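You operate a simulated robot arm through the tools that you are given. There is no shell and no other tool. Be economical: measure what you need, move in short steps, check, and stop when the job is done.

You run a simulated robot arm. Do the job below in one go: nothing can be reset, and whatever is moved stays where it is left.

## Task
Take the honeycomb chunk on the top of the inspection bench and put it away on the left end of the long table. Put the yellow seal labelled "583" from the top of the inspection bench in the silver steel pan there and the yellow seal that says "219" on top of the green block. Take the steel ring on the right grid paper and put it away on the left part of the left bench. Stack the 36 mm wood block from the middle grid paper on top of the 24 mm wood block. Take the white funnel on the middle grid paper and put it away on the steel bench, by the shaker. Put the tin that says "41" from the left end of the right bench on the flat shield there and the tin labelled "43" on the left kiosk desk. Press the middle up key three times. Take the chalk and leave it on the cream placard on the left grid paper. Take the blue hook bin on the shelf under the corner bench and put it away on the shelf plate under the long table. Do these in any order. Set down upright: blue hook bin.

The check looks at the end state, three seconds after you hand in, the way a careful person would. Anything else that was tipped, shoved, dropped, spilled or broken makes it a failure. Lids that push on must go on centred and level and be pressed home; caps that screw on are set level and turned clockwise until they are tight.

## Robot
A 7-joint arm with a two-finger parallel gripper on a trunk, on a base that drives. Base frame: it is fixed to the floor where the robot stands at the start and does not move with it; the origin is under the middle of the robot, x ahead of it, y to its left, z up; the surface under the hand at the start is at about z = 0.82. Units: m, degrees, N and s.
Its first joint turns from -166.0 to 166.0 degrees. Places, roughly: blue hook bin (8x12x18 cm) [-7.7, -3.6, 0.4]; chalk (3x3x10 cm) [-4.2, 2.6, 0.9]; flat shield (15x10x1 cm) [-2.5, 2.9, 0.8]; green block [0.5, 0.25, 0.75]; honeycomb chunk (3x3x3 cm) [0.8, 0.2, 0.8]; left end of the long table (30x24 cm) [-0.94, -1.72, 0.8]; left kiosk desk [-3.5, 2.1, 1]; left part of the left bench [-5.7, 2.8, 0.8]; middle up key [-2.6, 2.2, 1]; placard [-4, 2.75, 0.75]; shelf plate under the long table (116x20 cm) [-1.42, -2.1, 0.24]; steel bench, by the shaker (44x19 cm) [-3.08, -3.42, 0.86]; steel pan [0.5, 0.5, 0.75]; steel ring (5x5x3 cm) [-0.1, 2.7, 0.8]; tin [-2.5, 2.75, 0.75]; white funnel (9x9x6 cm) [-2.2, 3, 0.8]; wood block [-2, 3, 0.75]; yellow seal [0.75, 0.5, 1]. Payload 1.57 kg.
The TCP is the grasp point between the finger pads, 0.03 m short of the fingertips. In the tool frame z runs along the fingers and y along their closing line. The gripper opens to 0.11 m. The fingers are 0.024 m wide and 0.012 m thick; the gripper's body (0.048 by 0.112 m) begins 0.078 m behind the TCP.
Orientation is that of the tool frame in the base frame, as a unit quaternion [w, x, y, z]. With the fingers straight down and closing along the base's y, the tool's x points along the base's -x, its y along +y and its z along -z.

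## Interface
- The arm moves only by the tool drive_tool. Its argument "motion" is a list of rows, each a list of 6 numbers: the shift along the base's x, y, z in units of 200 mm (1.0 is 200 mm), then the turn, a rotation vector about the base's x, y, z in units of 120 degrees (1.0 is 120 degrees). In form: [[dx, dy, dz, wx, wy, wz], ...]. A call has 1 to 12 rows; each row is the pose to reach, as a shift and turn from the pose commanded when the call began. "claw" is the closure, from 0 (fully open) to 1 (shut), set as the call begins (left out, the last holds). A call with a number of a shift or a turn outside -1 to 1 is refused whole. A row lasts 0.2 s, in which the tool goes at most 0.05 m and 8.6 degrees; a call with a longer step from one row to the next is refused whole, and so is a gripper value outside its range. Where a pose cannot be reached the arm comes as near as it can. A force on the tool above 40 N (or 10 N above the force at the start of the call, whichever is more), or a blocked arm, ends the call early, and 0.2 s more pass. The fingers move at their own pace (about 0.108 m/s each) and stop on an object; they squeeze with about 26 N. The grip force told is the motor's: it shows also when the fingers shut on nothing. Time passes only in rows, and 0.2 s behind the last, so rows that repeat a pose let the fingers close. It gives the time, the measured TCP pose, the force on the tool (base axes), the opening and the grip force at its end, in the units of the frame above (readings bear some noise), with the torque about the TCP (base axes, N m) and any sound that the robot's microphone picked up, and new pictures: "pictures" is both (left out), scene, wrist or none.
- Cameras (640 x 400 px; columns grow to the right, rows downward): "scene" is now at [0.4833, 0.2296, 1.3011]; the picture's right is [0.47, -0.88, 0.00], its down [-0.78, -0.42, -0.46] and it looks along [0.40, 0.22, -0.89] (base axes); focal length 256 px, centre (320, 200). "wrist" rides on the gripper at [0.07, 0.016, -0.141] in the tool frame; the picture's right is [-0.23, 0.97, 0.00], its down [-0.86, -0.20, -0.48] and it looks along [-0.47, -0.11, 0.88] (tool axes); focal length 222 px, centre (320, 200). There is no depth. A picture from a camera that has moved, and an enlarged one, comes with that camera's place and axes in the base frame and with its lens.
- move_column(by): slides the trunk up (or, below 0, down) by that many m; the arm and the scene camera ride with it, the base frame stays. It gives what a move gives, with no picture.
- steer(legs): drives the robot by 1 to 6 legs, each [ahead, left, turn to the left] in m, m and degrees, along the robot's own axes; the way and the turn of a leg run together, so that a leg with both is an arc; at most 1.5 m and 180 degrees a leg. The arm and the cameras ride along, it lands a little off, and it stops where it bumps. It gives what a move gives, and a new picture of the scene camera.
- aim_head(pan, tilt): turns the head with the scene camera to pan (to the left, within 103 degrees either way) and tilt (down, from -29 to 69), counted from straight ahead of the robot. It gives what a move gives, and a new picture of the scene camera.
- enlarge(camera, box): a new picture of the part [left, top, right, bottom] of that camera's present view, enlarged. The clock stands still meanwhile.
- close_job(): hands the job in; it is judged then, once.

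Work in short steps. Places have to be worked out from the pictures, the camera data and where the tool is seen: move nearer, look again, correct. Check each grasp and each placing, and mend what went wrong. You have 535 turns and 360 pictures in all, those below and enlarged ones among them. Open the gripper and draw the arm clear of the work before you hand the job in, unless the task says otherwise; then end with one line.

The tools are called after ">>>" by a JSON object that holds its "api" and its "payload". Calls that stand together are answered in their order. drive_tool: Moves the arm, as the interface text tells. Its arguments: {"type":"object","properties":{"motion":{"type":"array","items":{"type":"array","items":{"type":"number"}}},"claw":{"type":"number"},"pictures":{"type":"string","enum":["both","scene","wrist","none"]}},"required":["motion"]} The other tools are called the same way: move_column (by) slides the trunk up or down; steer (legs) drives the base; aim_head (pan, tilt) turns the head that bears the scene camera; enlarge (camera, box) takes an enlarged picture of a part of a camera's view; close_job () hands the job in.

At the start:

```text
time: 0.0
eef_pos: [0.6689, 0.1879, 1.0453]
ee_rot: [-0.001, 0.0, 1.0, -0.001]
contact_force: [0.0, 0.3, -0.2]
torque: [0.0, -0.02, 0.03]
width: 0.1101
grasp_force: 0.1
trunk travel left (down, up): [-0.375, 0.235]
robot x, y, heading: [0.0004, -0.0015, -0.1]
head pan, tilt: [28.2, 62.9]
```

scene: 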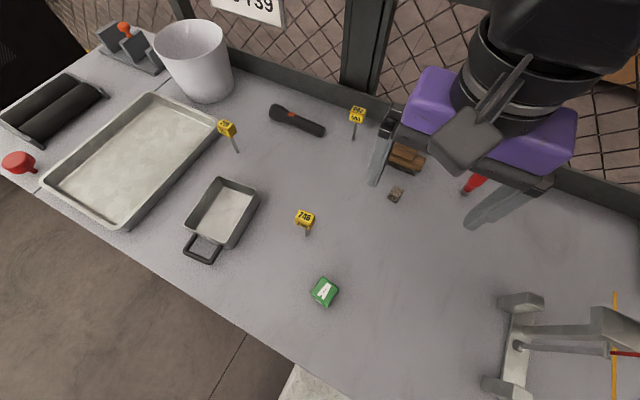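
wrist: 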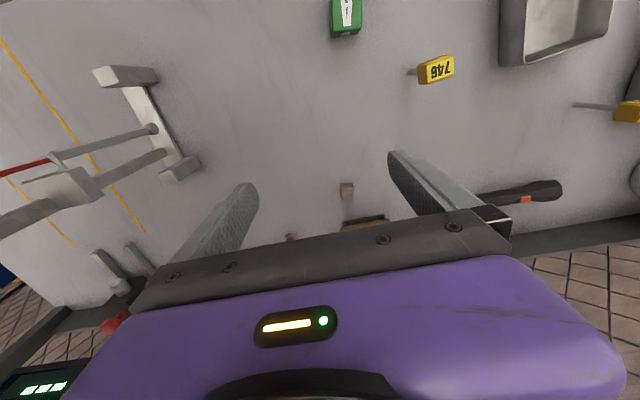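

The bench shows several yellow seals, the green block, pans and a honeycomb-like chunk; I'll read the seal labels first.

>>> {"api": "enlarge", "payload": {"camera": "scene", "box": [180, 90, 380, 250]}}

>>> {"api": "enlarge", "payload": {"camera": "scene", "box": [340, 90, 480, 210]}}

```text
2.50 times, centred on (280, 170) of scene
camera zoom: at [0.4833, 0.2296, 1.3011], right [0.47, -0.88, 0.0], down [-0.78, -0.42, -0.46], along [0.4, 0.22, -0.89], focal length 641 px, centre (420, 275)
```

zoom: 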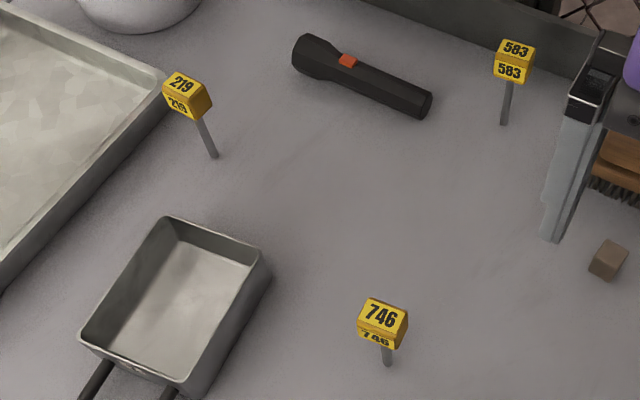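

```text
3.33 times, centred on (410, 150) of scene
camera zoom: at [0.4833, 0.2296, 1.3011], right [0.47, -0.88, 0.0], down [-0.78, -0.42, -0.46], along [0.4, 0.22, -0.89], focal length 855 px, centre (20, 367)
```

zoom: 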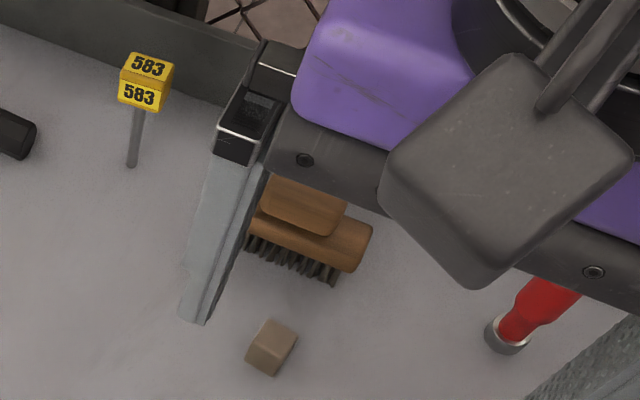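

Seals 583 and 219 are identified (746 is a distractor); 583's foot is near (0.88, 0.355). I move over it, turning about 28° to match its head.

>>> {"api": "drive_tool", "payload": {"motion": [[0.16, 0.14, 0, 0, 0, 0.04], [0.32, 0.28, 0, 0, 0, 0.08], [0.48, 0.42, 0, 0, 0, 0.12], [0.64, 0.56, 0, 0, 0, 0.16], [0.8, 0.7, 0, 0, 0, 0.2], [0.9, 0.8, 0, 0, 0, 0.233], [0.9, 0.8, 0, 0, 0, 0.233]]}}

```text
time: 0.6
eef_pos: [0.7091, 0.2384, 1.0455]
ee_rot: [-0.008, -0.088, 0.996, -0.008]
contact_force: [-43.1, -11.0, 8.7]
torque: [1.96, -7.35, -0.28]
width: 0.1101
grasp_force: 0.2
trunk travel left (down, up): [-0.375, 0.235]
robot x, y, heading: [-0.0005, -0.0024, -0.3]
head pan, tilt: [28.2, 62.9]
stopped in row 3: the force on the tool passed its limit at 181 N (the readings are from after the stop); the commanded pose is now the measured one
camera scene: at [0.4803, 0.2283, 1.3022], right [0.47, -0.88, 0.0], down [-0.78, -0.42, -0.46], along [0.4, 0.21, -0.89], focal length 256 px, centre (320, 200)
camera wrist: at [0.6409, 0.2448, 1.1883], right [0.05, 1.0, -0.02], down [0.88, -0.04, 0.47], along [0.46, -0.04, -0.88], focal length 222 px, centre (320, 200)
```

scene: 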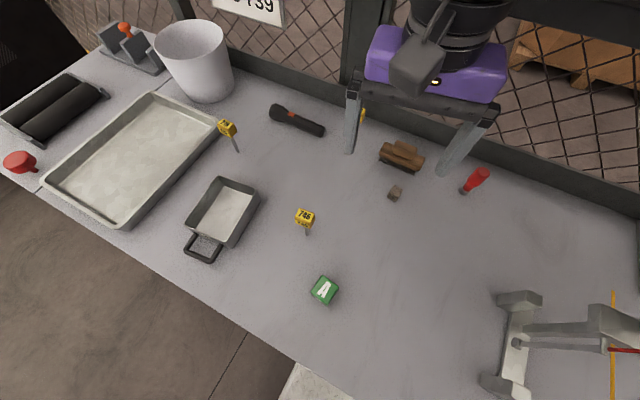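
wrist: 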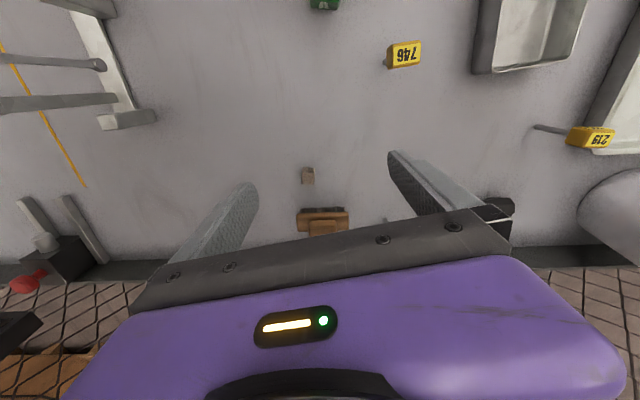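

Something blocked the hand at about z≈1.22 ahead of it. I back off and look up with the head to see what it is.

>>> {"api": "drive_tool", "payload": {"motion": [[-0.2, 0, 0, 0, 0, 0], [-0.4, 0, 0, 0, 0, 0]], "pictures": "none"}}

>>> {"api": "aim_head", "payload": {"pan": 10, "tilt": 15}}

```text
time: 1.2
eef_pos: [0.6364, 0.2375, 1.0426]
ee_rot: [-0.009, -0.083, 0.997, -0.007]
contact_force: [-1.1, -0.5, 0.8]
torque: [0.02, 0.03, 0.01]
width: 0.1101
grasp_force: 0.0
trunk travel left (down, up): [-0.375, 0.235]
robot x, y, heading: [-0.0037, 0.002, -0.1]
head pan, tilt: [28.2, 62.9]
```

```text
time: 2.4
eef_pos: [0.6361, 0.2376, 1.0435]
ee_rot: [-0.009, -0.084, 0.996, -0.007]
contact_force: [-0.3, 0.2, 0.0]
torque: [0.0, 0.02, 0.01]
width: 0.11
grasp_force: 0.0
trunk travel left (down, up): [-0.375, 0.235]
robot x, y, heading: [-0.0015, 0.003, -0.2]
head pan, tilt: [10.0, 15.0]
camera scene: at [0.519, 0.2151, 1.3707], right [0.17, -0.98, 0.0], down [-0.26, -0.04, -0.97], along [0.95, 0.17, -0.26], focal length 256 px, centre (320, 200)
```

scene: 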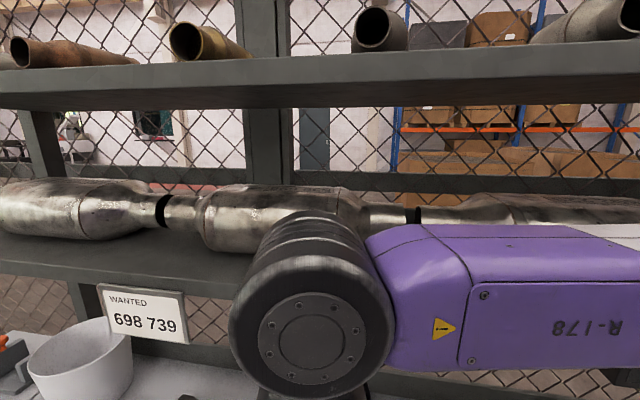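

A shelf (z≈1.18–1.23, front at x≈0.77) overhangs the bench, so I must reach in with the hand tilted ~45°. First I finish the yaw and lower a little, with the head looking back down.

>>> {"api": "drive_tool", "payload": {"motion": [[0.05, 0.05, -0.05, 0, 0, 0.06], [0.1, 0.08, -0.1, 0, 0, 0.125]], "pictures": "none"}}

>>> {"api": "drive_tool", "payload": {"motion": [[0.05, 0.02, 0, 0.025, -0.054, 0], [0.1, 0.04, 0, 0.053, -0.113, 0], [0.15, 0.06, 0, 0.08, -0.17, 0], [0.2, 0.08, 0, 0.106, -0.227, 0], [0.25, 0.1, 0, 0.133, -0.285, 0], [0.3, 0.12, 0, 0.159, -0.34, 0]], "pictures": "wrist"}}

>>> {"api": "aim_head", "payload": {"pan": 15, "tilt": 50}}

```text
time: 3.0
eef_pos: [0.6553, 0.2537, 1.0236]
ee_rot: [-0.007, -0.214, 0.977, -0.008]
contact_force: [-0.2, 0.5, 0.3]
torque: [0.03, 0.0, -0.01]
width: 0.11
grasp_force: 0.0
trunk travel left (down, up): [-0.375, 0.235]
robot x, y, heading: [0.0033, 0.0002, -0.2]
head pan, tilt: [10.0, 15.0]
```

```text
time: 4.4
eef_pos: [0.7143, 0.2799, 1.023]
ee_rot: [0.368, -0.195, 0.906, 0.079]
contact_force: [0.1, 0.5, -0.2]
torque: [0.01, -0.02, -0.01]
width: 0.11
grasp_force: 0.0
trunk travel left (down, up): [-0.375, 0.235]
robot x, y, heading: [0.0003, -0.0014, 0.1]
head pan, tilt: [10.0, 15.0]
camera wrist: at [0.573, 0.2342, 1.0773], right [-0.25, 0.95, 0.16], down [0.34, -0.06, 0.94], along [0.91, 0.29, -0.31], focal length 222 px, centre (320, 200)
```

wrist: 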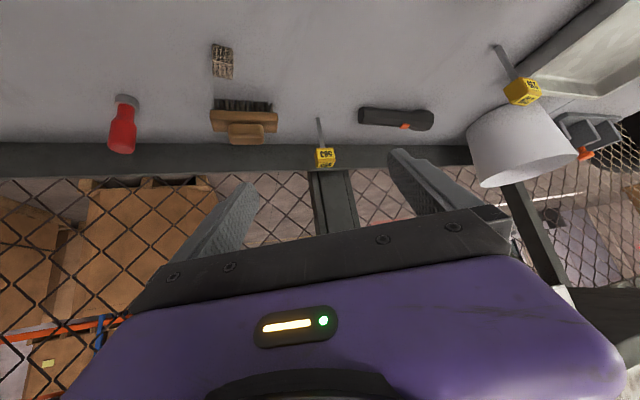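

```text
time: 5.4
eef_pos: [0.7138, 0.2799, 1.0236]
ee_rot: [0.367, -0.195, 0.906, 0.078]
contact_force: [-0.4, 0.0, -0.5]
torque: [0.01, -0.01, 0.02]
width: 0.1101
grasp_force: 0.1
trunk travel left (down, up): [-0.375, 0.235]
robot x, y, heading: [-0.0029, 0.0011, 0.1]
head pan, tilt: [15.0, 50.0]
camera scene: at [0.5015, 0.2188, 1.3171], right [0.26, -0.97, 0.0], down [-0.74, -0.2, -0.64], along [0.62, 0.17, -0.77], focal length 256 px, centre (320, 200)
```

scene: 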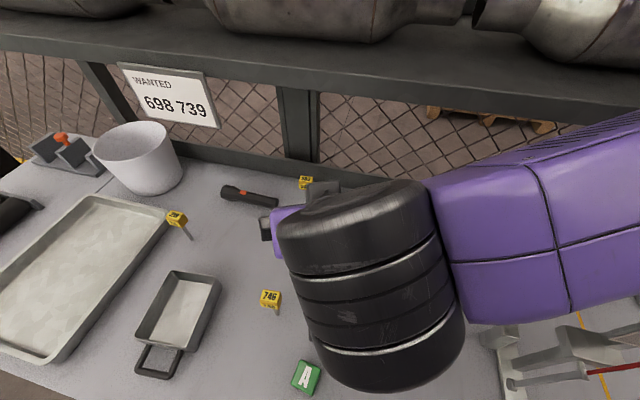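

The seal 583 head triangulates to about (0.879, 0.354, 0.90). I enlarge the wrist view to see how its head is turned.

>>> {"api": "enlarge", "payload": {"camera": "wrist", "box": [280, 100, 376, 180]}}

>>> {"api": "enlarge", "payload": {"camera": "wrist", "box": [460, 30, 580, 130]}}

```text
5.00 times, centred on (328, 140) of wrist
camera zoom: at [0.573, 0.234, 1.0774], right [-0.25, 0.96, 0.16], down [0.34, -0.06, 0.94], along [0.91, 0.29, -0.31], focal length 1111 px, centre (280, 500)
```

zoom: 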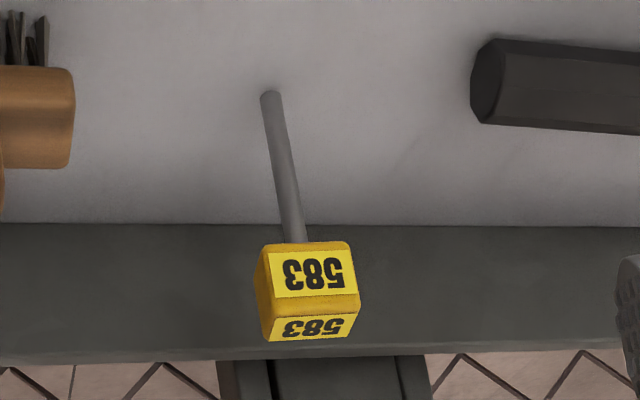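

```text
4.00 times, centred on (520, 80) of wrist
camera zoom: at [0.573, 0.234, 1.0774], right [-0.25, 0.96, 0.16], down [0.34, -0.06, 0.94], along [0.91, 0.29, -0.31], focal length 888 px, centre (-480, 680)
```

zoom: 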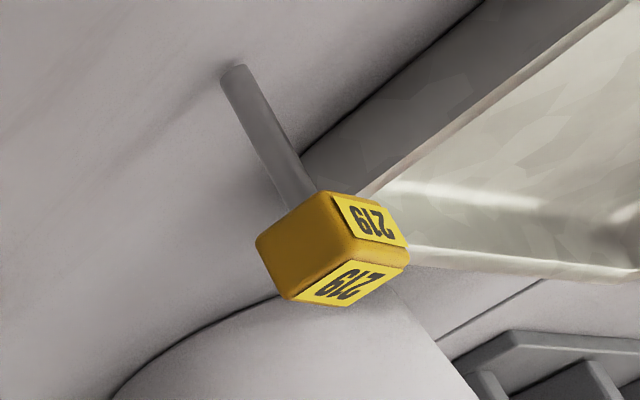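

The head is turned about 10° less than my yaw, so I correct this while approaching along the tool axis, then stop at the head to check.

>>> {"api": "drive_tool", "payload": {"motion": [[0.2, 0.13, -0.1, 0, 0, -0.045], [0.43, 0.26, -0.19, 0, 0, -0.085], [0.56, 0.3, -0.33, 0, 0, -0.085], [0.7, 0.335, -0.48, 0, 0, -0.085], [0.826, 0.37, -0.618, 0, 0, -0.085], [0.826, 0.37, -0.618, 0, 0, -0.085]], "pictures": "wrist"}}

```text
refused: row 1 steps farther than a row can; nothing moved
```

Row 1 was slightly too long; I split it finer.

>>> {"api": "drive_tool", "payload": {"motion": [[0.15, 0.09, -0.07, 0, 0, -0.03], [0.3, 0.18, -0.13, 0, 0, -0.06], [0.43, 0.26, -0.19, 0, 0, -0.085], [0.56, 0.3, -0.33, 0, 0, -0.085], [0.7, 0.335, -0.48, 0, 0, -0.085], [0.826, 0.37, -0.618, 0, 0, -0.085], [0.826, 0.37, -0.618, 0, 0, -0.085]], "pictures": "wrist"}}

```text
time: 7.2
eef_pos: [0.8739, 0.3476, 0.9231]
ee_rot: [0.386, -0.119, 0.913, 0.053]
contact_force: [-0.3, -0.4, -1.0]
torque: [-0.01, -0.07, 0.02]
width: 0.1099
grasp_force: 0.1
trunk travel left (down, up): [-0.375, 0.235]
robot x, y, heading: [-0.0162, -0.01, -0.6]
head pan, tilt: [15.0, 50.0]
stopped in row 7: the arm was blocked; the commanded pose is now the measured one
camera wrist: at [0.7263, 0.3256, 0.9721], right [-0.1, 0.98, 0.17], down [0.29, -0.13, 0.95], along [0.95, 0.14, -0.28], focal length 222 px, centre (320, 200)
```

wrist: 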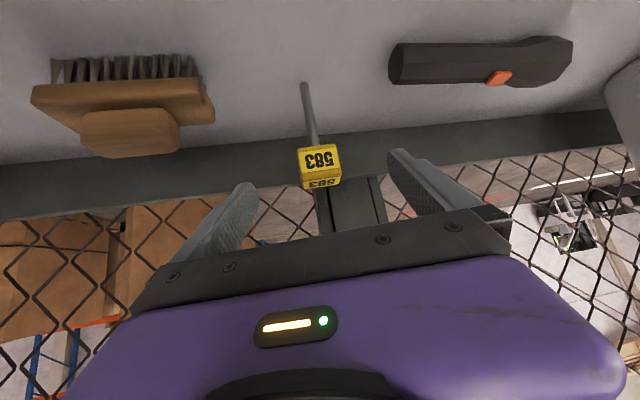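

The arm was blocked somewhere other than the tool. I look with the scene camera to see what is touching.

>>> {"api": "aim_head", "payload": {"pan": 15, "tilt": 35}}

```text
time: 8.0
eef_pos: [0.8735, 0.3468, 0.9205]
ee_rot: [0.385, -0.118, 0.914, 0.051]
contact_force: [-1.0, 0.0, 0.7]
torque: [-0.02, 0.03, 0.01]
width: 0.11
grasp_force: 0.1
trunk travel left (down, up): [-0.375, 0.235]
robot x, y, heading: [-0.0082, -0.0041, -0.6]
head pan, tilt: [15.0, 35.0]
camera scene: at [0.4818, 0.211, 1.3508], right [0.25, -0.97, 0.0], down [-0.54, -0.14, -0.83], along [0.8, 0.21, -0.56], focal length 256 px, centre (320, 200)
```

scene: 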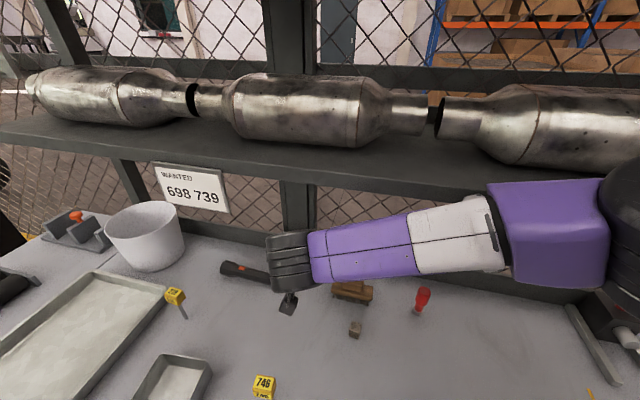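

The head already lies between the fingers, about 2 cm past the TCP. I try nudging 1 cm further along the tool axis.

>>> {"api": "drive_tool", "payload": {"motion": [[0.03, 0.02, -0.04, 0, 0, 0], [0.045, 0.035, -0.07, 0, 0, 0]], "pictures": "wrist"}}

```text
time: 8.6
eef_pos: [0.8851, 0.3464, 0.9057]
ee_rot: [0.384, -0.117, 0.914, 0.05]
contact_force: [4.7, 0.1, -3.4]
torque: [0.09, 0.1, 0.07]
width: 0.1096
grasp_force: 0.0
trunk travel left (down, up): [-0.375, 0.235]
robot x, y, heading: [-0.0079, -0.009, -0.6]
head pan, tilt: [15.0, 35.0]
camera wrist: at [0.737, 0.3247, 0.956], right [-0.09, 0.98, 0.16], down [0.3, -0.13, 0.95], along [0.95, 0.13, -0.28], focal length 222 px, centre (320, 200)
```

wrist: 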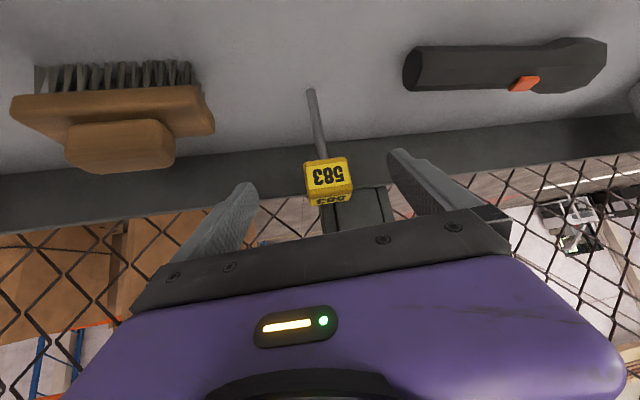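

The head sits at the grasp point, about 8 mm to +y. I center on it, then close.

>>> {"api": "drive_tool", "payload": {"motion": [[0, 0.04, 0, 0, 0, 0]], "pictures": "none"}}

>>> {"api": "drive_tool", "payload": {"motion": [[0, 0, 0, 0, 0, 0], [0, 0, 0, 0, 0, 0], [0, 0, 0, 0, 0, 0], [0, 0, 0, 0, 0, 0]], "claw": 1, "pictures": "wrist"}}

```text
time: 9.2
eef_pos: [0.8897, 0.3435, 0.8562]
ee_rot: [0.357, -0.109, 0.927, 0.04]
contact_force: [0.5, 0.1, -0.1]
torque: [0.0, -0.02, 0.02]
width: 0.11
grasp_force: 0.0
trunk travel left (down, up): [-0.375, 0.235]
robot x, y, heading: [-0.0071, -0.0064, -0.5]
head pan, tilt: [15.0, 35.0]
stopped in row 1: the arm was blocked; the commanded pose is now the measured one
```

```text
time: 10.2
eef_pos: [0.8896, 0.3436, 0.8564]
ee_rot: [0.354, -0.108, 0.928, 0.04]
contact_force: [0.5, 0.0, 0.0]
torque: [0.01, -0.04, 0.01]
width: 0.007
grasp_force: 26.0
trunk travel left (down, up): [-0.375, 0.235]
robot x, y, heading: [-0.0099, -0.0088, -0.4]
head pan, tilt: [15.0, 35.0]
camera wrist: at [0.7446, 0.3259, 0.9155], right [-0.06, 0.99, 0.15], down [0.36, -0.12, 0.93], along [0.93, 0.11, -0.34], focal length 222 px, centre (320, 200)
```

wrist: 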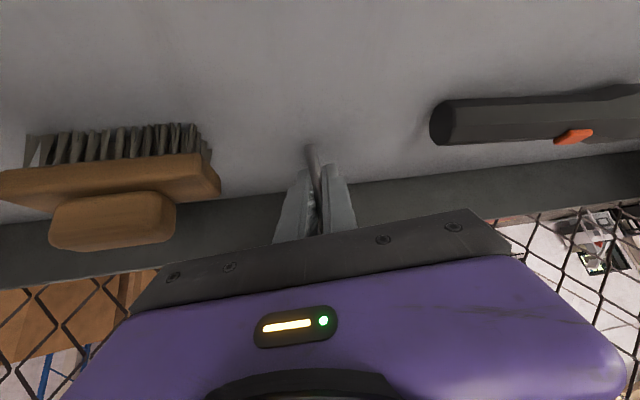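

The hand slipped down about 5 cm as the arm came free, but the fingers closed on the seal's stem (7 mm). I lift slightly and draw it back toward the robot.

>>> {"api": "drive_tool", "payload": {"motion": [[-0.05, 0, 0.1, 0, 0, 0], [-0.15, 0, 0.2, 0, 0, 0], [-0.3, 0, 0.3, 0, 0, 0], [-0.5, 0, 0.4, 0, 0, 0], [-0.7, 0, 0.45, 0, 0, 0]]}}

```text
time: 11.0
eef_pos: [0.8079, 0.3345, 0.8949]
ee_rot: [0.327, -0.109, 0.938, 0.039]
contact_force: [0.2, 0.3, -0.2]
torque: [0.01, 0.0, -0.01]
width: 0.0069
grasp_force: 26.1
trunk travel left (down, up): [-0.375, 0.235]
robot x, y, heading: [-0.009, -0.0055, -0.6]
head pan, tilt: [15.0, 35.0]
stopped in row 4: the force on the tool passed its limit at 45 N (the readings are from after the stop); the commanded pose is now the measured one
camera scene: at [0.5064, 0.2104, 1.344], right [0.25, -0.97, 0.0], down [-0.55, -0.14, -0.82], along [0.79, 0.2, -0.57], focal length 256 px, centre (320, 200)
camera wrist: at [0.6661, 0.318, 0.964], right [-0.05, 0.99, 0.14], down [0.41, -0.11, 0.91], along [0.91, 0.11, -0.4], focal length 222 px, centre (320, 200)
```

scene: 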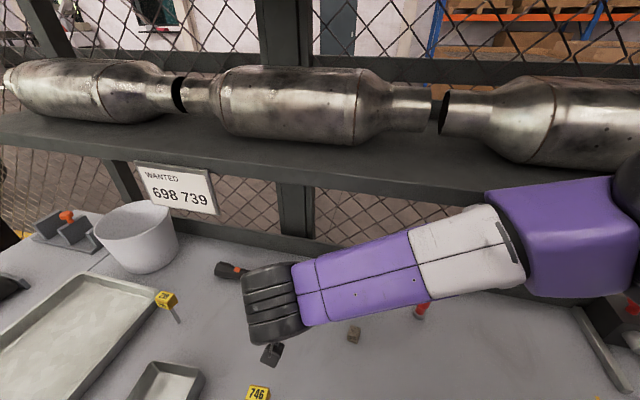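
wrist: 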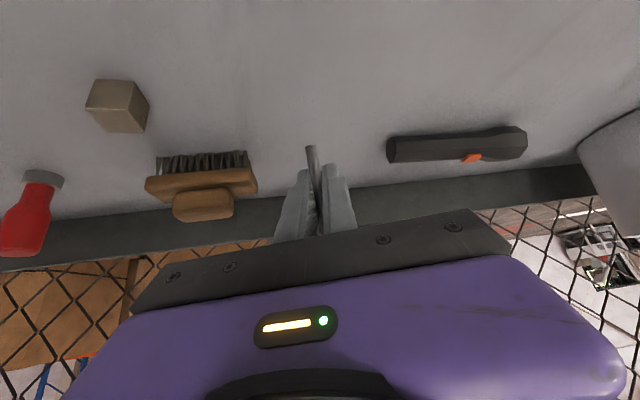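

I want to see what the elbow on the right side is touching, so I pan the head right.

>>> {"api": "aim_head", "payload": {"pan": -25, "tilt": 35}}

```text
time: 12.1
eef_pos: [0.8078, 0.3352, 0.8917]
ee_rot: [0.327, -0.109, 0.938, 0.039]
contact_force: [-0.5, 0.0, -1.1]
torque: [0.01, -0.03, -0.01]
width: 0.0069
grasp_force: 25.6
trunk travel left (down, up): [-0.375, 0.235]
robot x, y, heading: [-0.0088, -0.0108, -0.6]
head pan, tilt: [-25.0, 35.0]
camera scene: at [0.5007, 0.1507, 1.3392], right [-0.43, -0.9, 0.0], down [-0.52, 0.25, -0.82], along [0.74, -0.35, -0.57], focal length 256 px, centre (320, 200)
```

scene: 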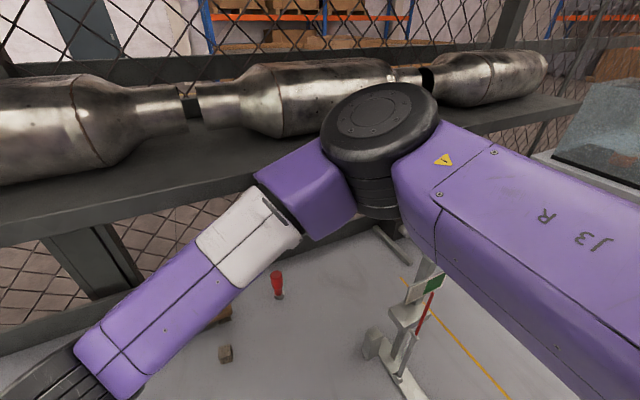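

The elbow is against the shelf's front edge. I raise the tool a bit while pulling toward the robot, then will back the base off to give the elbow room.

>>> {"api": "drive_tool", "payload": {"motion": [[-0.05, -0.1, 0.12, 0, 0, 0], [-0.1, -0.2, 0.25, 0, 0, 0]], "pictures": "none"}}

>>> {"api": "steer", "payload": {"legs": [[-0.12, 0, 0]]}}

```text
time: 12.7
eef_pos: [0.7891, 0.2937, 0.942]
ee_rot: [0.327, -0.109, 0.938, 0.04]
contact_force: [-0.3, 0.1, -0.3]
torque: [-0.01, 0.03, 0.0]
width: 0.0069
grasp_force: 26.1
trunk travel left (down, up): [-0.375, 0.235]
robot x, y, heading: [-0.0083, -0.0095, -0.2]
head pan, tilt: [-25.0, 35.0]
```

```text
time: 13.9
eef_pos: [0.6665, 0.2911, 0.9426]
ee_rot: [0.327, -0.107, 0.938, 0.039]
contact_force: [0.1, -0.4, -0.8]
torque: [-0.03, 0.01, 0.03]
width: 0.0072
grasp_force: 25.9
trunk travel left (down, up): [-0.375, 0.235]
robot x, y, heading: [-0.1301, -0.0035, -0.8]
head pan, tilt: [-25.0, 35.0]
camera scene: at [0.3781, 0.1503, 1.3387], right [-0.43, -0.9, 0.0], down [-0.52, 0.25, -0.82], along [0.74, -0.36, -0.57], focal length 256 px, centre (320, 200)
```

scene: 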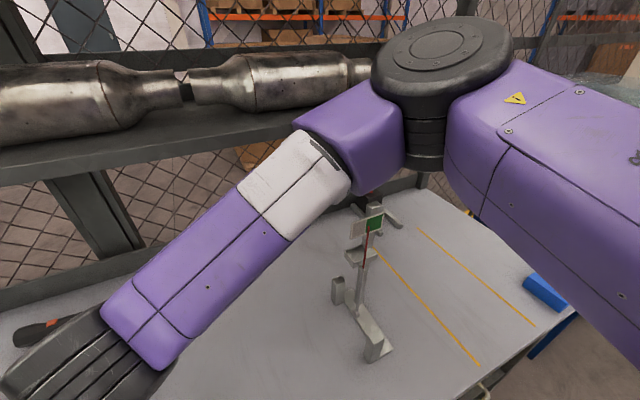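

Elbow is clear now. I look at the pan and tool with the head.

>>> {"api": "aim_head", "payload": {"pan": 38, "tilt": 50}}

```text
time: 15.3
eef_pos: [0.6661, 0.2927, 0.9418]
ee_rot: [0.328, -0.107, 0.938, 0.039]
contact_force: [-1.0, 0.1, -0.2]
torque: [0.0, 0.02, -0.02]
width: 0.0066
grasp_force: 26.5
trunk travel left (down, up): [-0.375, 0.235]
robot x, y, heading: [-0.1323, -0.0095, -0.7]
head pan, tilt: [38.0, 50.0]
camera scene: at [0.3601, 0.2351, 1.317], right [0.61, -0.8, 0.0], down [-0.61, -0.46, -0.64], along [0.51, 0.39, -0.77], focal length 256 px, centre (320, 200)
```

scene: 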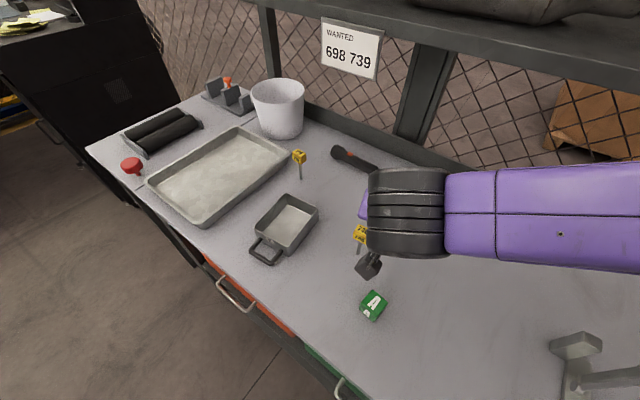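

746 still stands untouched. I raise, then carry 583 sideways over the pan (centre ≈ (0.59, 0.50)), restoring the 3° lean.

>>> {"api": "drive_tool", "payload": {"motion": [[0, 0, 0.22, 0.006, -0.026, 0], [-0.05, 0.2, 0.25, 0.006, -0.026, 0], [-0.12, 0.43, 0.25, 0.006, -0.026, 0], [-0.2, 0.66, 0.25, 0.006, -0.026, 0], [-0.28, 0.88, 0.2, 0.006, -0.026, 0], [-0.35, 1.0, 0.1, 0.006, -0.026, 0], [-0.35, 1.0, 0.0, 0.006, -0.026, 0]]}}

```text
time: 16.9
eef_pos: [0.5944, 0.4924, 0.941]
ee_rot: [0.354, -0.106, 0.928, 0.042]
contact_force: [-0.5, -0.2, -0.6]
torque: [0.0, -0.01, 0.0]
width: 0.0071
grasp_force: 26.0
trunk travel left (down, up): [-0.375, 0.235]
robot x, y, heading: [-0.13, -0.0073, -0.5]
head pan, tilt: [38.0, 50.0]
camera scene: at [0.3599, 0.2352, 1.3171], right [0.61, -0.8, 0.0], down [-0.61, -0.46, -0.64], along [0.51, 0.39, -0.77], focal length 256 px, centre (320, 200)
camera wrist: at [0.45, 0.4742, 1.0013], right [-0.06, 0.99, 0.15], down [0.36, -0.12, 0.93], along [0.93, 0.11, -0.35], focal length 222 px, centre (320, 200)
```

scene: 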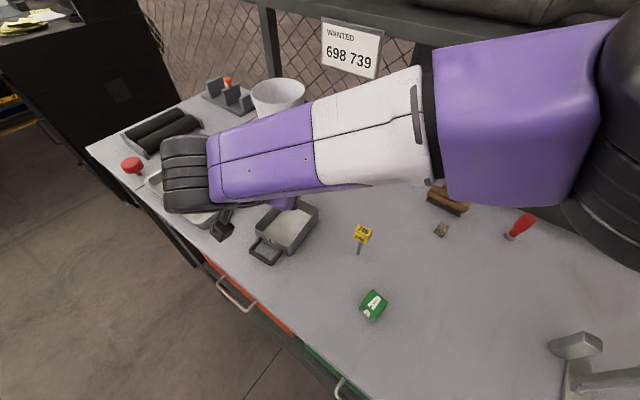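
wrist: 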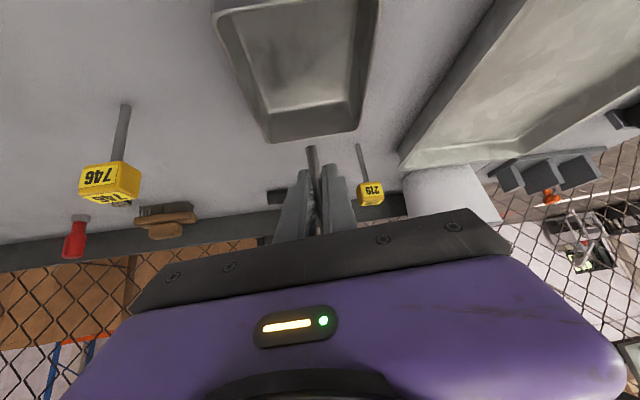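

Held seal's foot is over the pan at about (0.595, 0.49, 0.905); I shift 17 mm back to the pan's middle and lower until near the floor.

>>> {"api": "drive_tool", "payload": {"motion": [[-0.085, -0.01, 0, 0, 0, 0], [-0.085, -0.01, -0.18, 0, 0, 0], [-0.085, -0.01, -0.34, 0, 0, 0], [-0.085, -0.01, -0.34, 0, 0, 0]], "pictures": "wrist"}}

```text
time: 17.9
eef_pos: [0.5809, 0.49, 0.8726]
ee_rot: [0.353, -0.106, 0.928, 0.042]
contact_force: [0.4, -0.1, 0.0]
torque: [0.0, 0.06, 0.0]
width: 0.007
grasp_force: 25.7
trunk travel left (down, up): [-0.375, 0.235]
robot x, y, heading: [-0.131, -0.0085, -0.8]
head pan, tilt: [38.0, 50.0]
camera wrist: at [0.4357, 0.4732, 0.9327], right [-0.06, 0.99, 0.15], down [0.36, -0.12, 0.93], along [0.93, 0.11, -0.35], focal length 222 px, centre (320, 200)
```

wrist: 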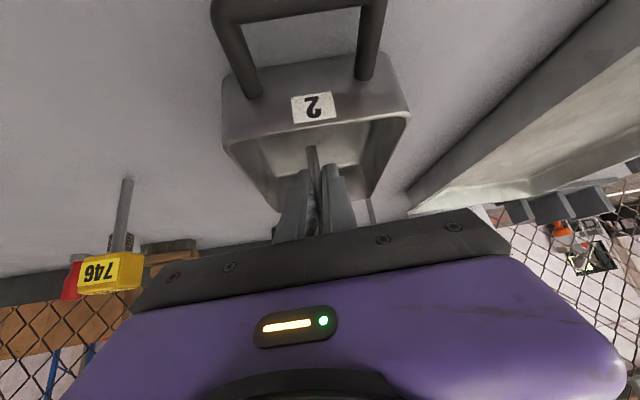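

The seal is inside the pan; I lower the last millimetres watching for contact.

>>> {"api": "drive_tool", "payload": {"motion": [[0, 0, -0.02, 0, 0, 0], [0, 0, -0.035, 0, 0, 0], [0, 0, -0.035, 0, 0, 0]], "pictures": "none"}}

```text
time: 18.7
eef_pos: [0.5801, 0.4896, 0.8662]
ee_rot: [0.353, -0.106, 0.929, 0.042]
contact_force: [0.2, 0.0, 0.5]
torque: [0.02, 0.01, -0.01]
width: 0.0071
grasp_force: 26.0
trunk travel left (down, up): [-0.375, 0.235]
robot x, y, heading: [-0.1309, -0.0094, -0.7]
head pan, tilt: [38.0, 50.0]
```

>>> {"api": "drive_tool", "payload": {"motion": [[0, 0, -0.015, 0, 0, 0], [0, 0, -0.03, 0, 0, 0], [0, 0, -0.03, 0, 0, 0]], "pictures": "wrist"}}

```text
time: 19.5
eef_pos: [0.5796, 0.4907, 0.8581]
ee_rot: [0.354, -0.105, 0.928, 0.042]
contact_force: [0.6, 0.4, -0.3]
torque: [-0.01, -0.01, 0.01]
width: 0.0069
grasp_force: 26.1
trunk travel left (down, up): [-0.375, 0.235]
robot x, y, heading: [-0.1294, -0.0071, -0.8]
head pan, tilt: [38.0, 50.0]
camera wrist: at [0.4348, 0.4731, 0.9195], right [-0.06, 0.99, 0.15], down [0.36, -0.12, 0.93], along [0.93, 0.11, -0.35], focal length 222 px, centre (320, 200)
```

wrist: 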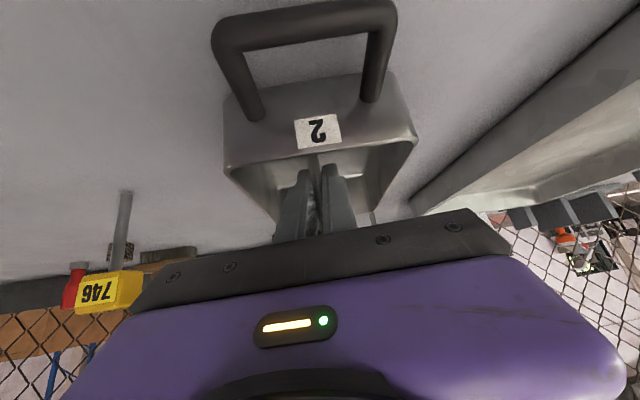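

>>> {"api": "drive_tool", "payload": {"motion": [[0, 0, -0.015, 0, 0, 0], [0, 0, -0.03, 0, 0, 0], [0, 0, -0.03, 0, 0, 0]], "pictures": "none"}}

```text
time: 20.3
eef_pos: [0.5821, 0.4921, 0.8556]
ee_rot: [0.355, -0.106, 0.928, 0.043]
contact_force: [0.6, 1.0, 20.3]
torque: [-0.06, 0.26, 0.02]
width: 0.0071
grasp_force: 26.4
trunk travel left (down, up): [-0.375, 0.235]
robot x, y, heading: [-0.1309, -0.0045, -0.6]
head pan, tilt: [38.0, 50.0]
```

Contact at the pan floor (20 N). I relieve slightly, then open and retract along the tool axis.

>>> {"api": "drive_tool", "payload": {"motion": [[0, 0, 0.008, 0, 0, 0], [0, 0, 0.008, 0, 0, 0]], "pictures": "none"}}

>>> {"api": "drive_tool", "payload": {"motion": [[0, 0, 0, 0, 0, 0], [0, 0, 0, 0, 0, 0], [0, 0, 0, 0, 0, 0]], "claw": 0, "pictures": "wrist"}}

```text
time: 20.9
eef_pos: [0.58, 0.4899, 0.8572]
ee_rot: [0.353, -0.106, 0.929, 0.042]
contact_force: [3.7, 4.0, 12.9]
torque: [0.11, 0.06, -0.01]
width: 0.007
grasp_force: 26.1
trunk travel left (down, up): [-0.375, 0.235]
robot x, y, heading: [-0.1277, -0.0067, -0.5]
head pan, tilt: [38.0, 50.0]
```

```text
time: 21.7
eef_pos: [0.5797, 0.4906, 0.855]
ee_rot: [0.352, -0.107, 0.929, 0.043]
contact_force: [-0.4, -0.7, -3.6]
torque: [-0.02, -0.01, 0.0]
width: 0.0552
grasp_force: 0.1
trunk travel left (down, up): [-0.375, 0.235]
robot x, y, heading: [-0.1319, -0.0067, -0.6]
head pan, tilt: [38.0, 50.0]
camera wrist: at [0.4349, 0.4731, 0.9162], right [-0.06, 0.99, 0.15], down [0.36, -0.12, 0.93], along [0.93, 0.11, -0.35], focal length 222 px, centre (320, 200)
```

wrist: 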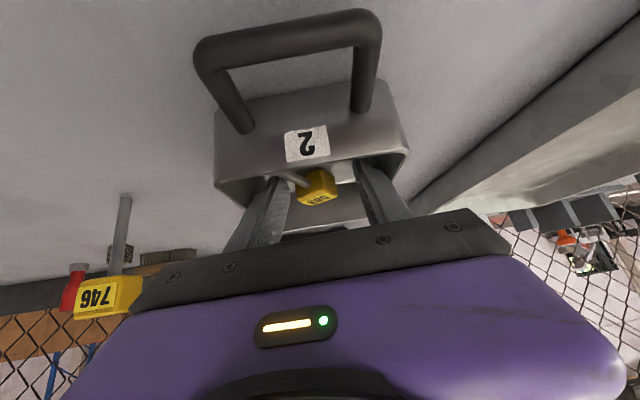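

The fingers opened against the pan's inner walls, and the seal leans inside the pan. I narrow slightly to unload the walls and draw out slowly upward.

>>> {"api": "drive_tool", "payload": {"motion": [[0, 0, 0, 0, 0, 0], [-0.06, -0.015, 0.1, 0, 0, 0], [-0.15, -0.03, 0.25, 0, 0, 0], [-0.2, -0.04, 0.45, 0, 0, 0], [-0.2, -0.04, 0.65, 0, 0, 0]], "claw": 0.55}}

```text
time: 22.9
eef_pos: [0.5387, 0.4835, 0.991]
ee_rot: [0.353, -0.106, 0.929, 0.042]
contact_force: [0.8, 0.3, 0.6]
torque: [-0.02, -0.01, -0.04]
width: 0.0494
grasp_force: 0.0
trunk travel left (down, up): [-0.375, 0.235]
robot x, y, heading: [-0.1283, -0.0074, -0.7]
head pan, tilt: [38.0, 50.0]
camera scene: at [0.3602, 0.2354, 1.3168], right [0.61, -0.8, 0.0], down [-0.61, -0.46, -0.64], along [0.51, 0.39, -0.77], focal length 256 px, centre (320, 200)
camera wrist: at [0.3942, 0.466, 1.0499], right [-0.06, 0.99, 0.15], down [0.36, -0.12, 0.93], along [0.93, 0.11, -0.35], focal length 222 px, centre (320, 200)
```

scene: 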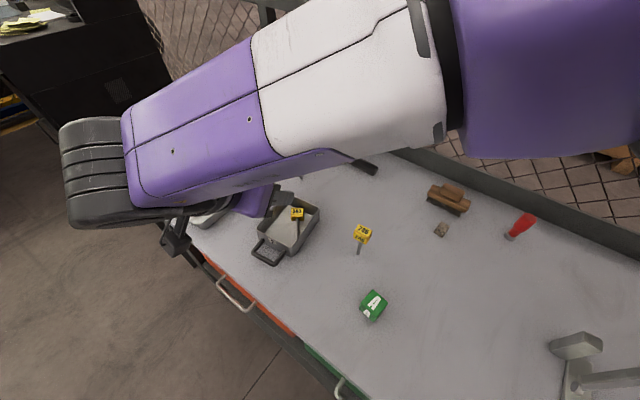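
wrist: 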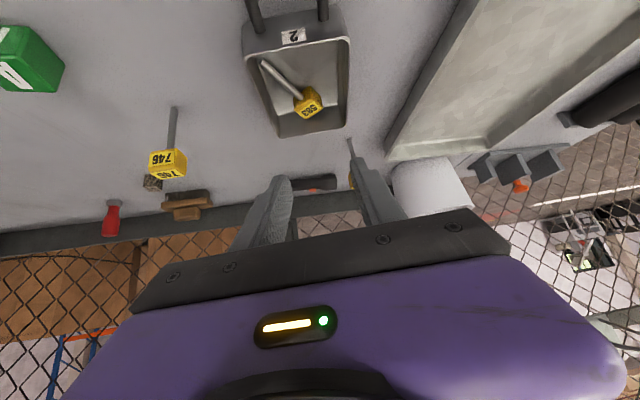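

583 stands in the pan. Next I approach 219 (foot ≈ (0.717, 0.574)) to a pre-grasp pose along the tool axis and check.

>>> {"api": "drive_tool", "payload": {"motion": [[0.17, 0.12, -0.05, 0, 0, 0], [0.35, 0.25, -0.1, 0, 0, 0], [0.53, 0.367, -0.18, 0, 0, 0], [0.535, 0.367, -0.235, 0, 0, 0]], "claw": 0.42, "pictures": "wrist"}}

```text
time: 23.9
eef_pos: [0.6475, 0.5553, 0.9403]
ee_rot: [0.354, -0.106, 0.928, 0.041]
contact_force: [0.7, -0.1, 0.7]
torque: [-0.01, -0.03, 0.0]
width: 0.0639
grasp_force: 0.1
trunk travel left (down, up): [-0.375, 0.235]
robot x, y, heading: [-0.1294, -0.0086, -0.8]
head pan, tilt: [38.0, 50.0]
camera wrist: at [0.5028, 0.5379, 0.9992], right [-0.06, 0.99, 0.15], down [0.36, -0.12, 0.93], along [0.93, 0.11, -0.35], focal length 222 px, centre (320, 200)
```

wrist: 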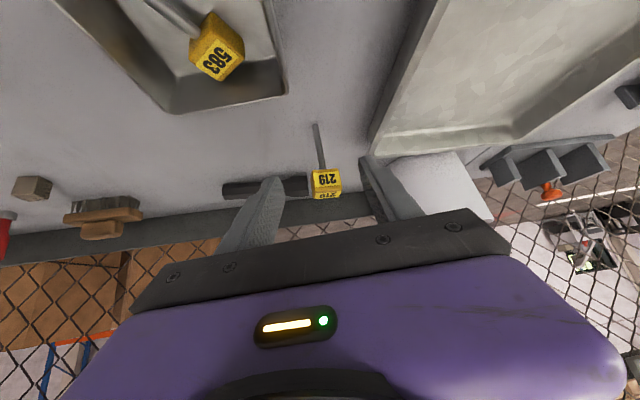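

219 lies right on the approach line; I advance to grip its stem near z=0.862.

>>> {"api": "drive_tool", "payload": {"motion": [[0.1, 0.025, -0.12, 0, 0, 0], [0.22, 0.055, -0.25, 0, 0, 0], [0.36, 0.095, -0.39, 0, 0, 0], [0.36, 0.095, -0.39, 0, 0, 0]], "pictures": "wrist"}}

```text
time: 24.9
eef_pos: [0.7183, 0.5765, 0.8653]
ee_rot: [0.353, -0.107, 0.928, 0.042]
contact_force: [0.1, -0.3, -0.2]
torque: [0.0, 0.02, 0.01]
width: 0.0638
grasp_force: 0.0
trunk travel left (down, up): [-0.375, 0.235]
robot x, y, heading: [-0.1349, -0.0084, -0.9]
head pan, tilt: [38.0, 50.0]
camera wrist: at [0.5732, 0.5588, 0.9239], right [-0.06, 0.99, 0.15], down [0.36, -0.12, 0.93], along [0.93, 0.11, -0.35], focal length 222 px, centre (320, 200)
```

wrist: 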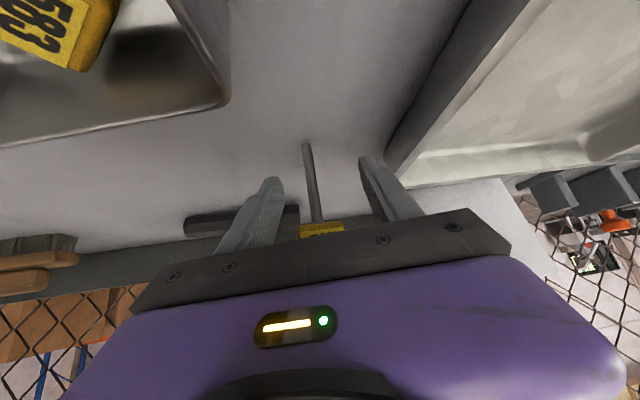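

The stem is centred between the fingers; close.

>>> {"api": "drive_tool", "payload": {"motion": [[0, 0, 0, 0, 0, 0], [0, 0, 0, 0, 0, 0], [0, 0, 0, 0, 0, 0]], "claw": 1, "pictures": "none"}}

>>> {"api": "drive_tool", "payload": {"motion": [[-0.02, 0, 0.2, 0, 0, 0], [-0.1, 0, 0.4, 0, 0, 0], [-0.25, -0.1, 0.55, 0, 0, 0], [-0.4, -0.25, 0.6, 0, 0, 0], [-0.4, -0.45, 0.6, 0, 0, 0], [-0.4, -0.65, 0.6, 0, 0, 0], [-0.4, -0.85, 0.6, 0, 0, 0]]}}

```text
time: 25.7
eef_pos: [0.718, 0.5758, 0.864]
ee_rot: [0.354, -0.106, 0.928, 0.041]
contact_force: [0.7, -0.2, -0.8]
torque: [-0.04, 0.02, 0.03]
width: 0.0302
grasp_force: 25.8
trunk travel left (down, up): [-0.375, 0.235]
robot x, y, heading: [-0.1309, -0.0092, -1.0]
head pan, tilt: [38.0, 50.0]
```

```text
time: 27.3
eef_pos: [0.6345, 0.4044, 0.978]
ee_rot: [0.354, -0.107, 0.928, 0.043]
contact_force: [0.0, 0.3, -1.6]
torque: [-0.04, -0.02, -0.02]
width: 0.0303
grasp_force: 26.3
trunk travel left (down, up): [-0.375, 0.235]
robot x, y, heading: [-0.1327, -0.0069, -0.8]
head pan, tilt: [38.0, 50.0]
camera scene: at [0.3598, 0.2359, 1.3169], right [0.61, -0.8, 0.0], down [-0.61, -0.46, -0.64], along [0.51, 0.39, -0.77], focal length 256 px, centre (320, 200)
camera wrist: at [0.4895, 0.388, 1.0381], right [-0.06, 0.99, 0.15], down [0.36, -0.12, 0.93], along [0.93, 0.11, -0.35], focal length 222 px, centre (320, 200)
```

scene: 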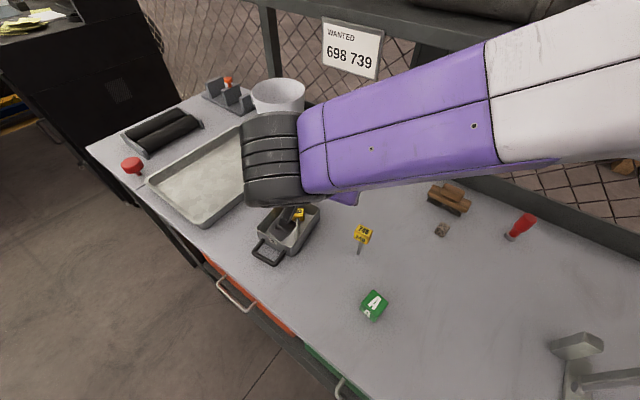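
wrist: 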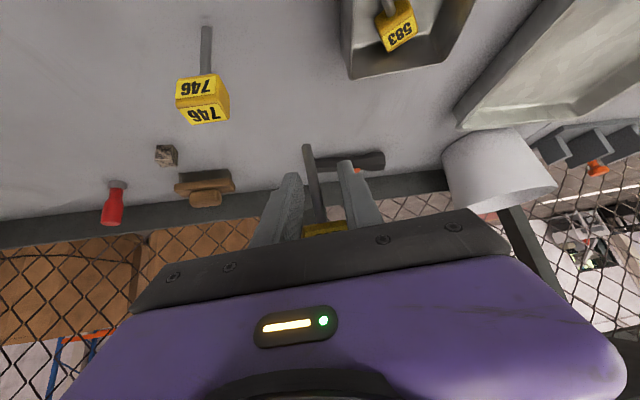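

219 is held (fingers on its head). I back the base 0.12 m so the green block is in a comfortable range.

>>> {"api": "steer", "payload": {"legs": [[-0.12, 0, 0]]}}

```text
time: 28.5
eef_pos: [0.5124, 0.4065, 0.9787]
ee_rot: [0.353, -0.107, 0.928, 0.042]
contact_force: [-0.2, 0.1, -0.6]
torque: [0.0, 0.01, -0.02]
width: 0.0299
grasp_force: 25.3
trunk travel left (down, up): [-0.375, 0.235]
robot x, y, heading: [-0.2537, -0.0072, -0.8]
head pan, tilt: [38.0, 50.0]
camera scene: at [0.2372, 0.2367, 1.317], right [0.61, -0.8, 0.0], down [-0.61, -0.46, -0.64], along [0.51, 0.39, -0.77], focal length 256 px, centre (320, 200)
```

scene: 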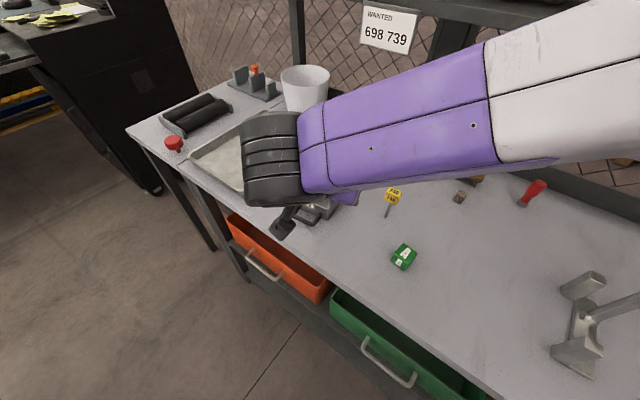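

Green block top is at about (0.535, 0.251). I move the held seal over it at height.

>>> {"api": "drive_tool", "payload": {"motion": [[0.02, -0.2, 0.05, 0, 0, 0], [0.04, -0.4, 0.05, 0, 0, 0], [0.06, -0.6, 0.05, 0, 0, 0], [0.07, -0.77, 0.05, 0, 0, 0], [0.07, -0.77, 0.0, 0, 0, 0]]}}

```text
time: 29.7
eef_pos: [0.5267, 0.2496, 0.9788]
ee_rot: [0.354, -0.105, 0.928, 0.041]
contact_force: [-0.6, 0.7, -0.5]
torque: [-0.01, 0.0, -0.02]
width: 0.0296
grasp_force: 26.2
trunk travel left (down, up): [-0.375, 0.235]
robot x, y, heading: [-0.2538, -0.0034, -0.6]
head pan, tilt: [38.0, 50.0]
camera scene: at [0.2372, 0.2366, 1.317], right [0.61, -0.8, 0.0], down [-0.61, -0.46, -0.64], along [0.51, 0.39, -0.77], focal length 256 px, centre (320, 200)
camera wrist: at [0.3821, 0.2336, 1.0383], right [-0.06, 0.99, 0.15], down [0.36, -0.12, 0.93], along [0.93, 0.11, -0.35], focal length 222 px, centre (320, 200)
```

scene: 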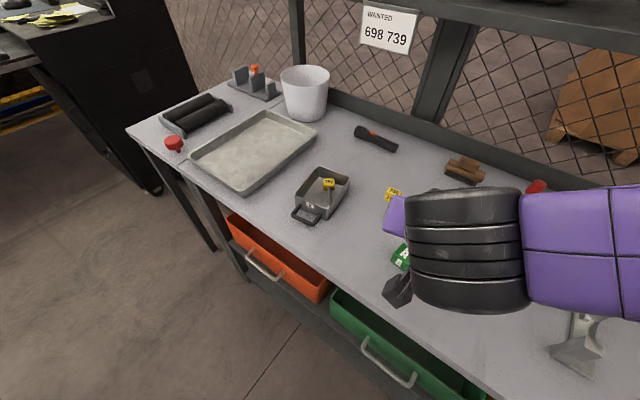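
wrist: 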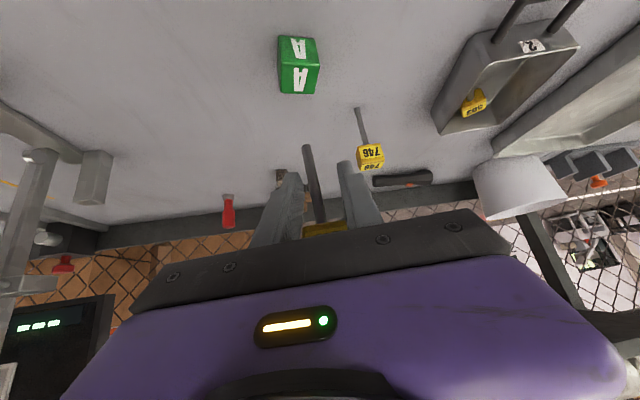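

The stem is vertical and its foot is over the block centre (0.538, 0.251, top ≈0.855). I lower most of the way.

>>> {"api": "drive_tool", "payload": {"motion": [[0.005, 0.008, -0.15, 0, 0, 0], [0.01, 0.01, -0.3, 0, 0, 0], [0.01, 0.01, -0.36, 0, 0, 0], [0.01, 0.01, -0.36, 0, 0, 0]], "pictures": "wrist"}}

```text
time: 30.7
eef_pos: [0.5289, 0.2544, 0.9053]
ee_rot: [0.354, -0.106, 0.928, 0.042]
contact_force: [0.5, -0.1, 0.0]
torque: [0.0, -0.01, 0.0]
width: 0.0297
grasp_force: 26.2
trunk travel left (down, up): [-0.375, 0.235]
robot x, y, heading: [-0.2542, -0.0063, -1.0]
head pan, tilt: [38.0, 50.0]
camera wrist: at [0.3833, 0.2376, 0.9654], right [-0.06, 0.99, 0.15], down [0.36, -0.12, 0.93], along [0.93, 0.11, -0.35], focal length 222 px, centre (320, 200)
```

wrist: 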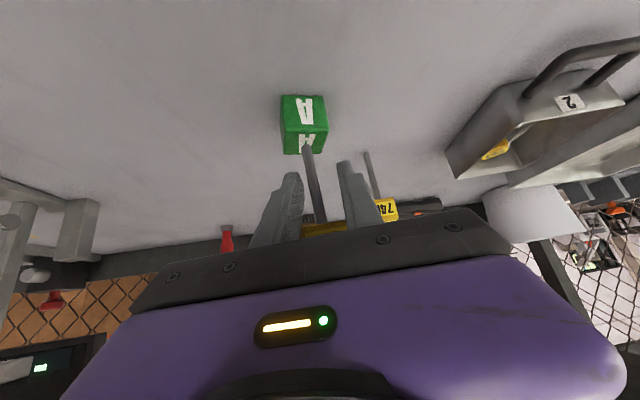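

>>> {"api": "drive_tool", "payload": {"motion": [[0, 0, -0.015, 0, 0, 0], [0, 0, -0.03, 0, 0, 0], [0, 0, -0.03, 0, 0, 0]], "pictures": "none"}}

```text
time: 31.5
eef_pos: [0.5285, 0.254, 0.899]
ee_rot: [0.353, -0.107, 0.928, 0.043]
contact_force: [-1.1, -1.0, 4.0]
torque: [-0.04, 0.04, 0.0]
width: 0.0297
grasp_force: 26.0
trunk travel left (down, up): [-0.375, 0.235]
robot x, y, heading: [-0.2548, -0.0074, -0.5]
head pan, tilt: [38.0, 50.0]
```

About 4 N of contact already; one more tiny step to confirm.

>>> {"api": "drive_tool", "payload": {"motion": [[0, 0, -0.006, 0, 0, 0], [0, 0, -0.006, 0, 0, 0]], "pictures": "wrist"}}

```text
time: 32.1
eef_pos: [0.5297, 0.2555, 0.8992]
ee_rot: [0.354, -0.107, 0.928, 0.043]
contact_force: [-1.8, 0.1, 5.2]
torque: [-0.01, 0.06, -0.01]
width: 0.0296
grasp_force: 26.1
trunk travel left (down, up): [-0.375, 0.235]
robot x, y, heading: [-0.2538, -0.0056, -0.7]
head pan, tilt: [38.0, 50.0]
camera wrist: at [0.3832, 0.2378, 0.959], right [-0.06, 0.99, 0.15], down [0.36, -0.12, 0.93], along [0.93, 0.11, -0.35], focal length 222 px, centre (320, 200)
```

wrist: 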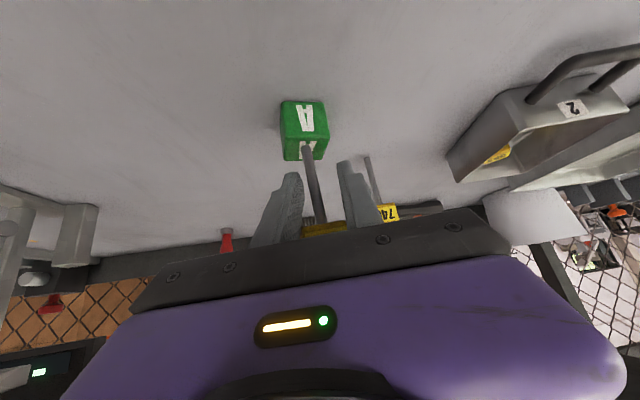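

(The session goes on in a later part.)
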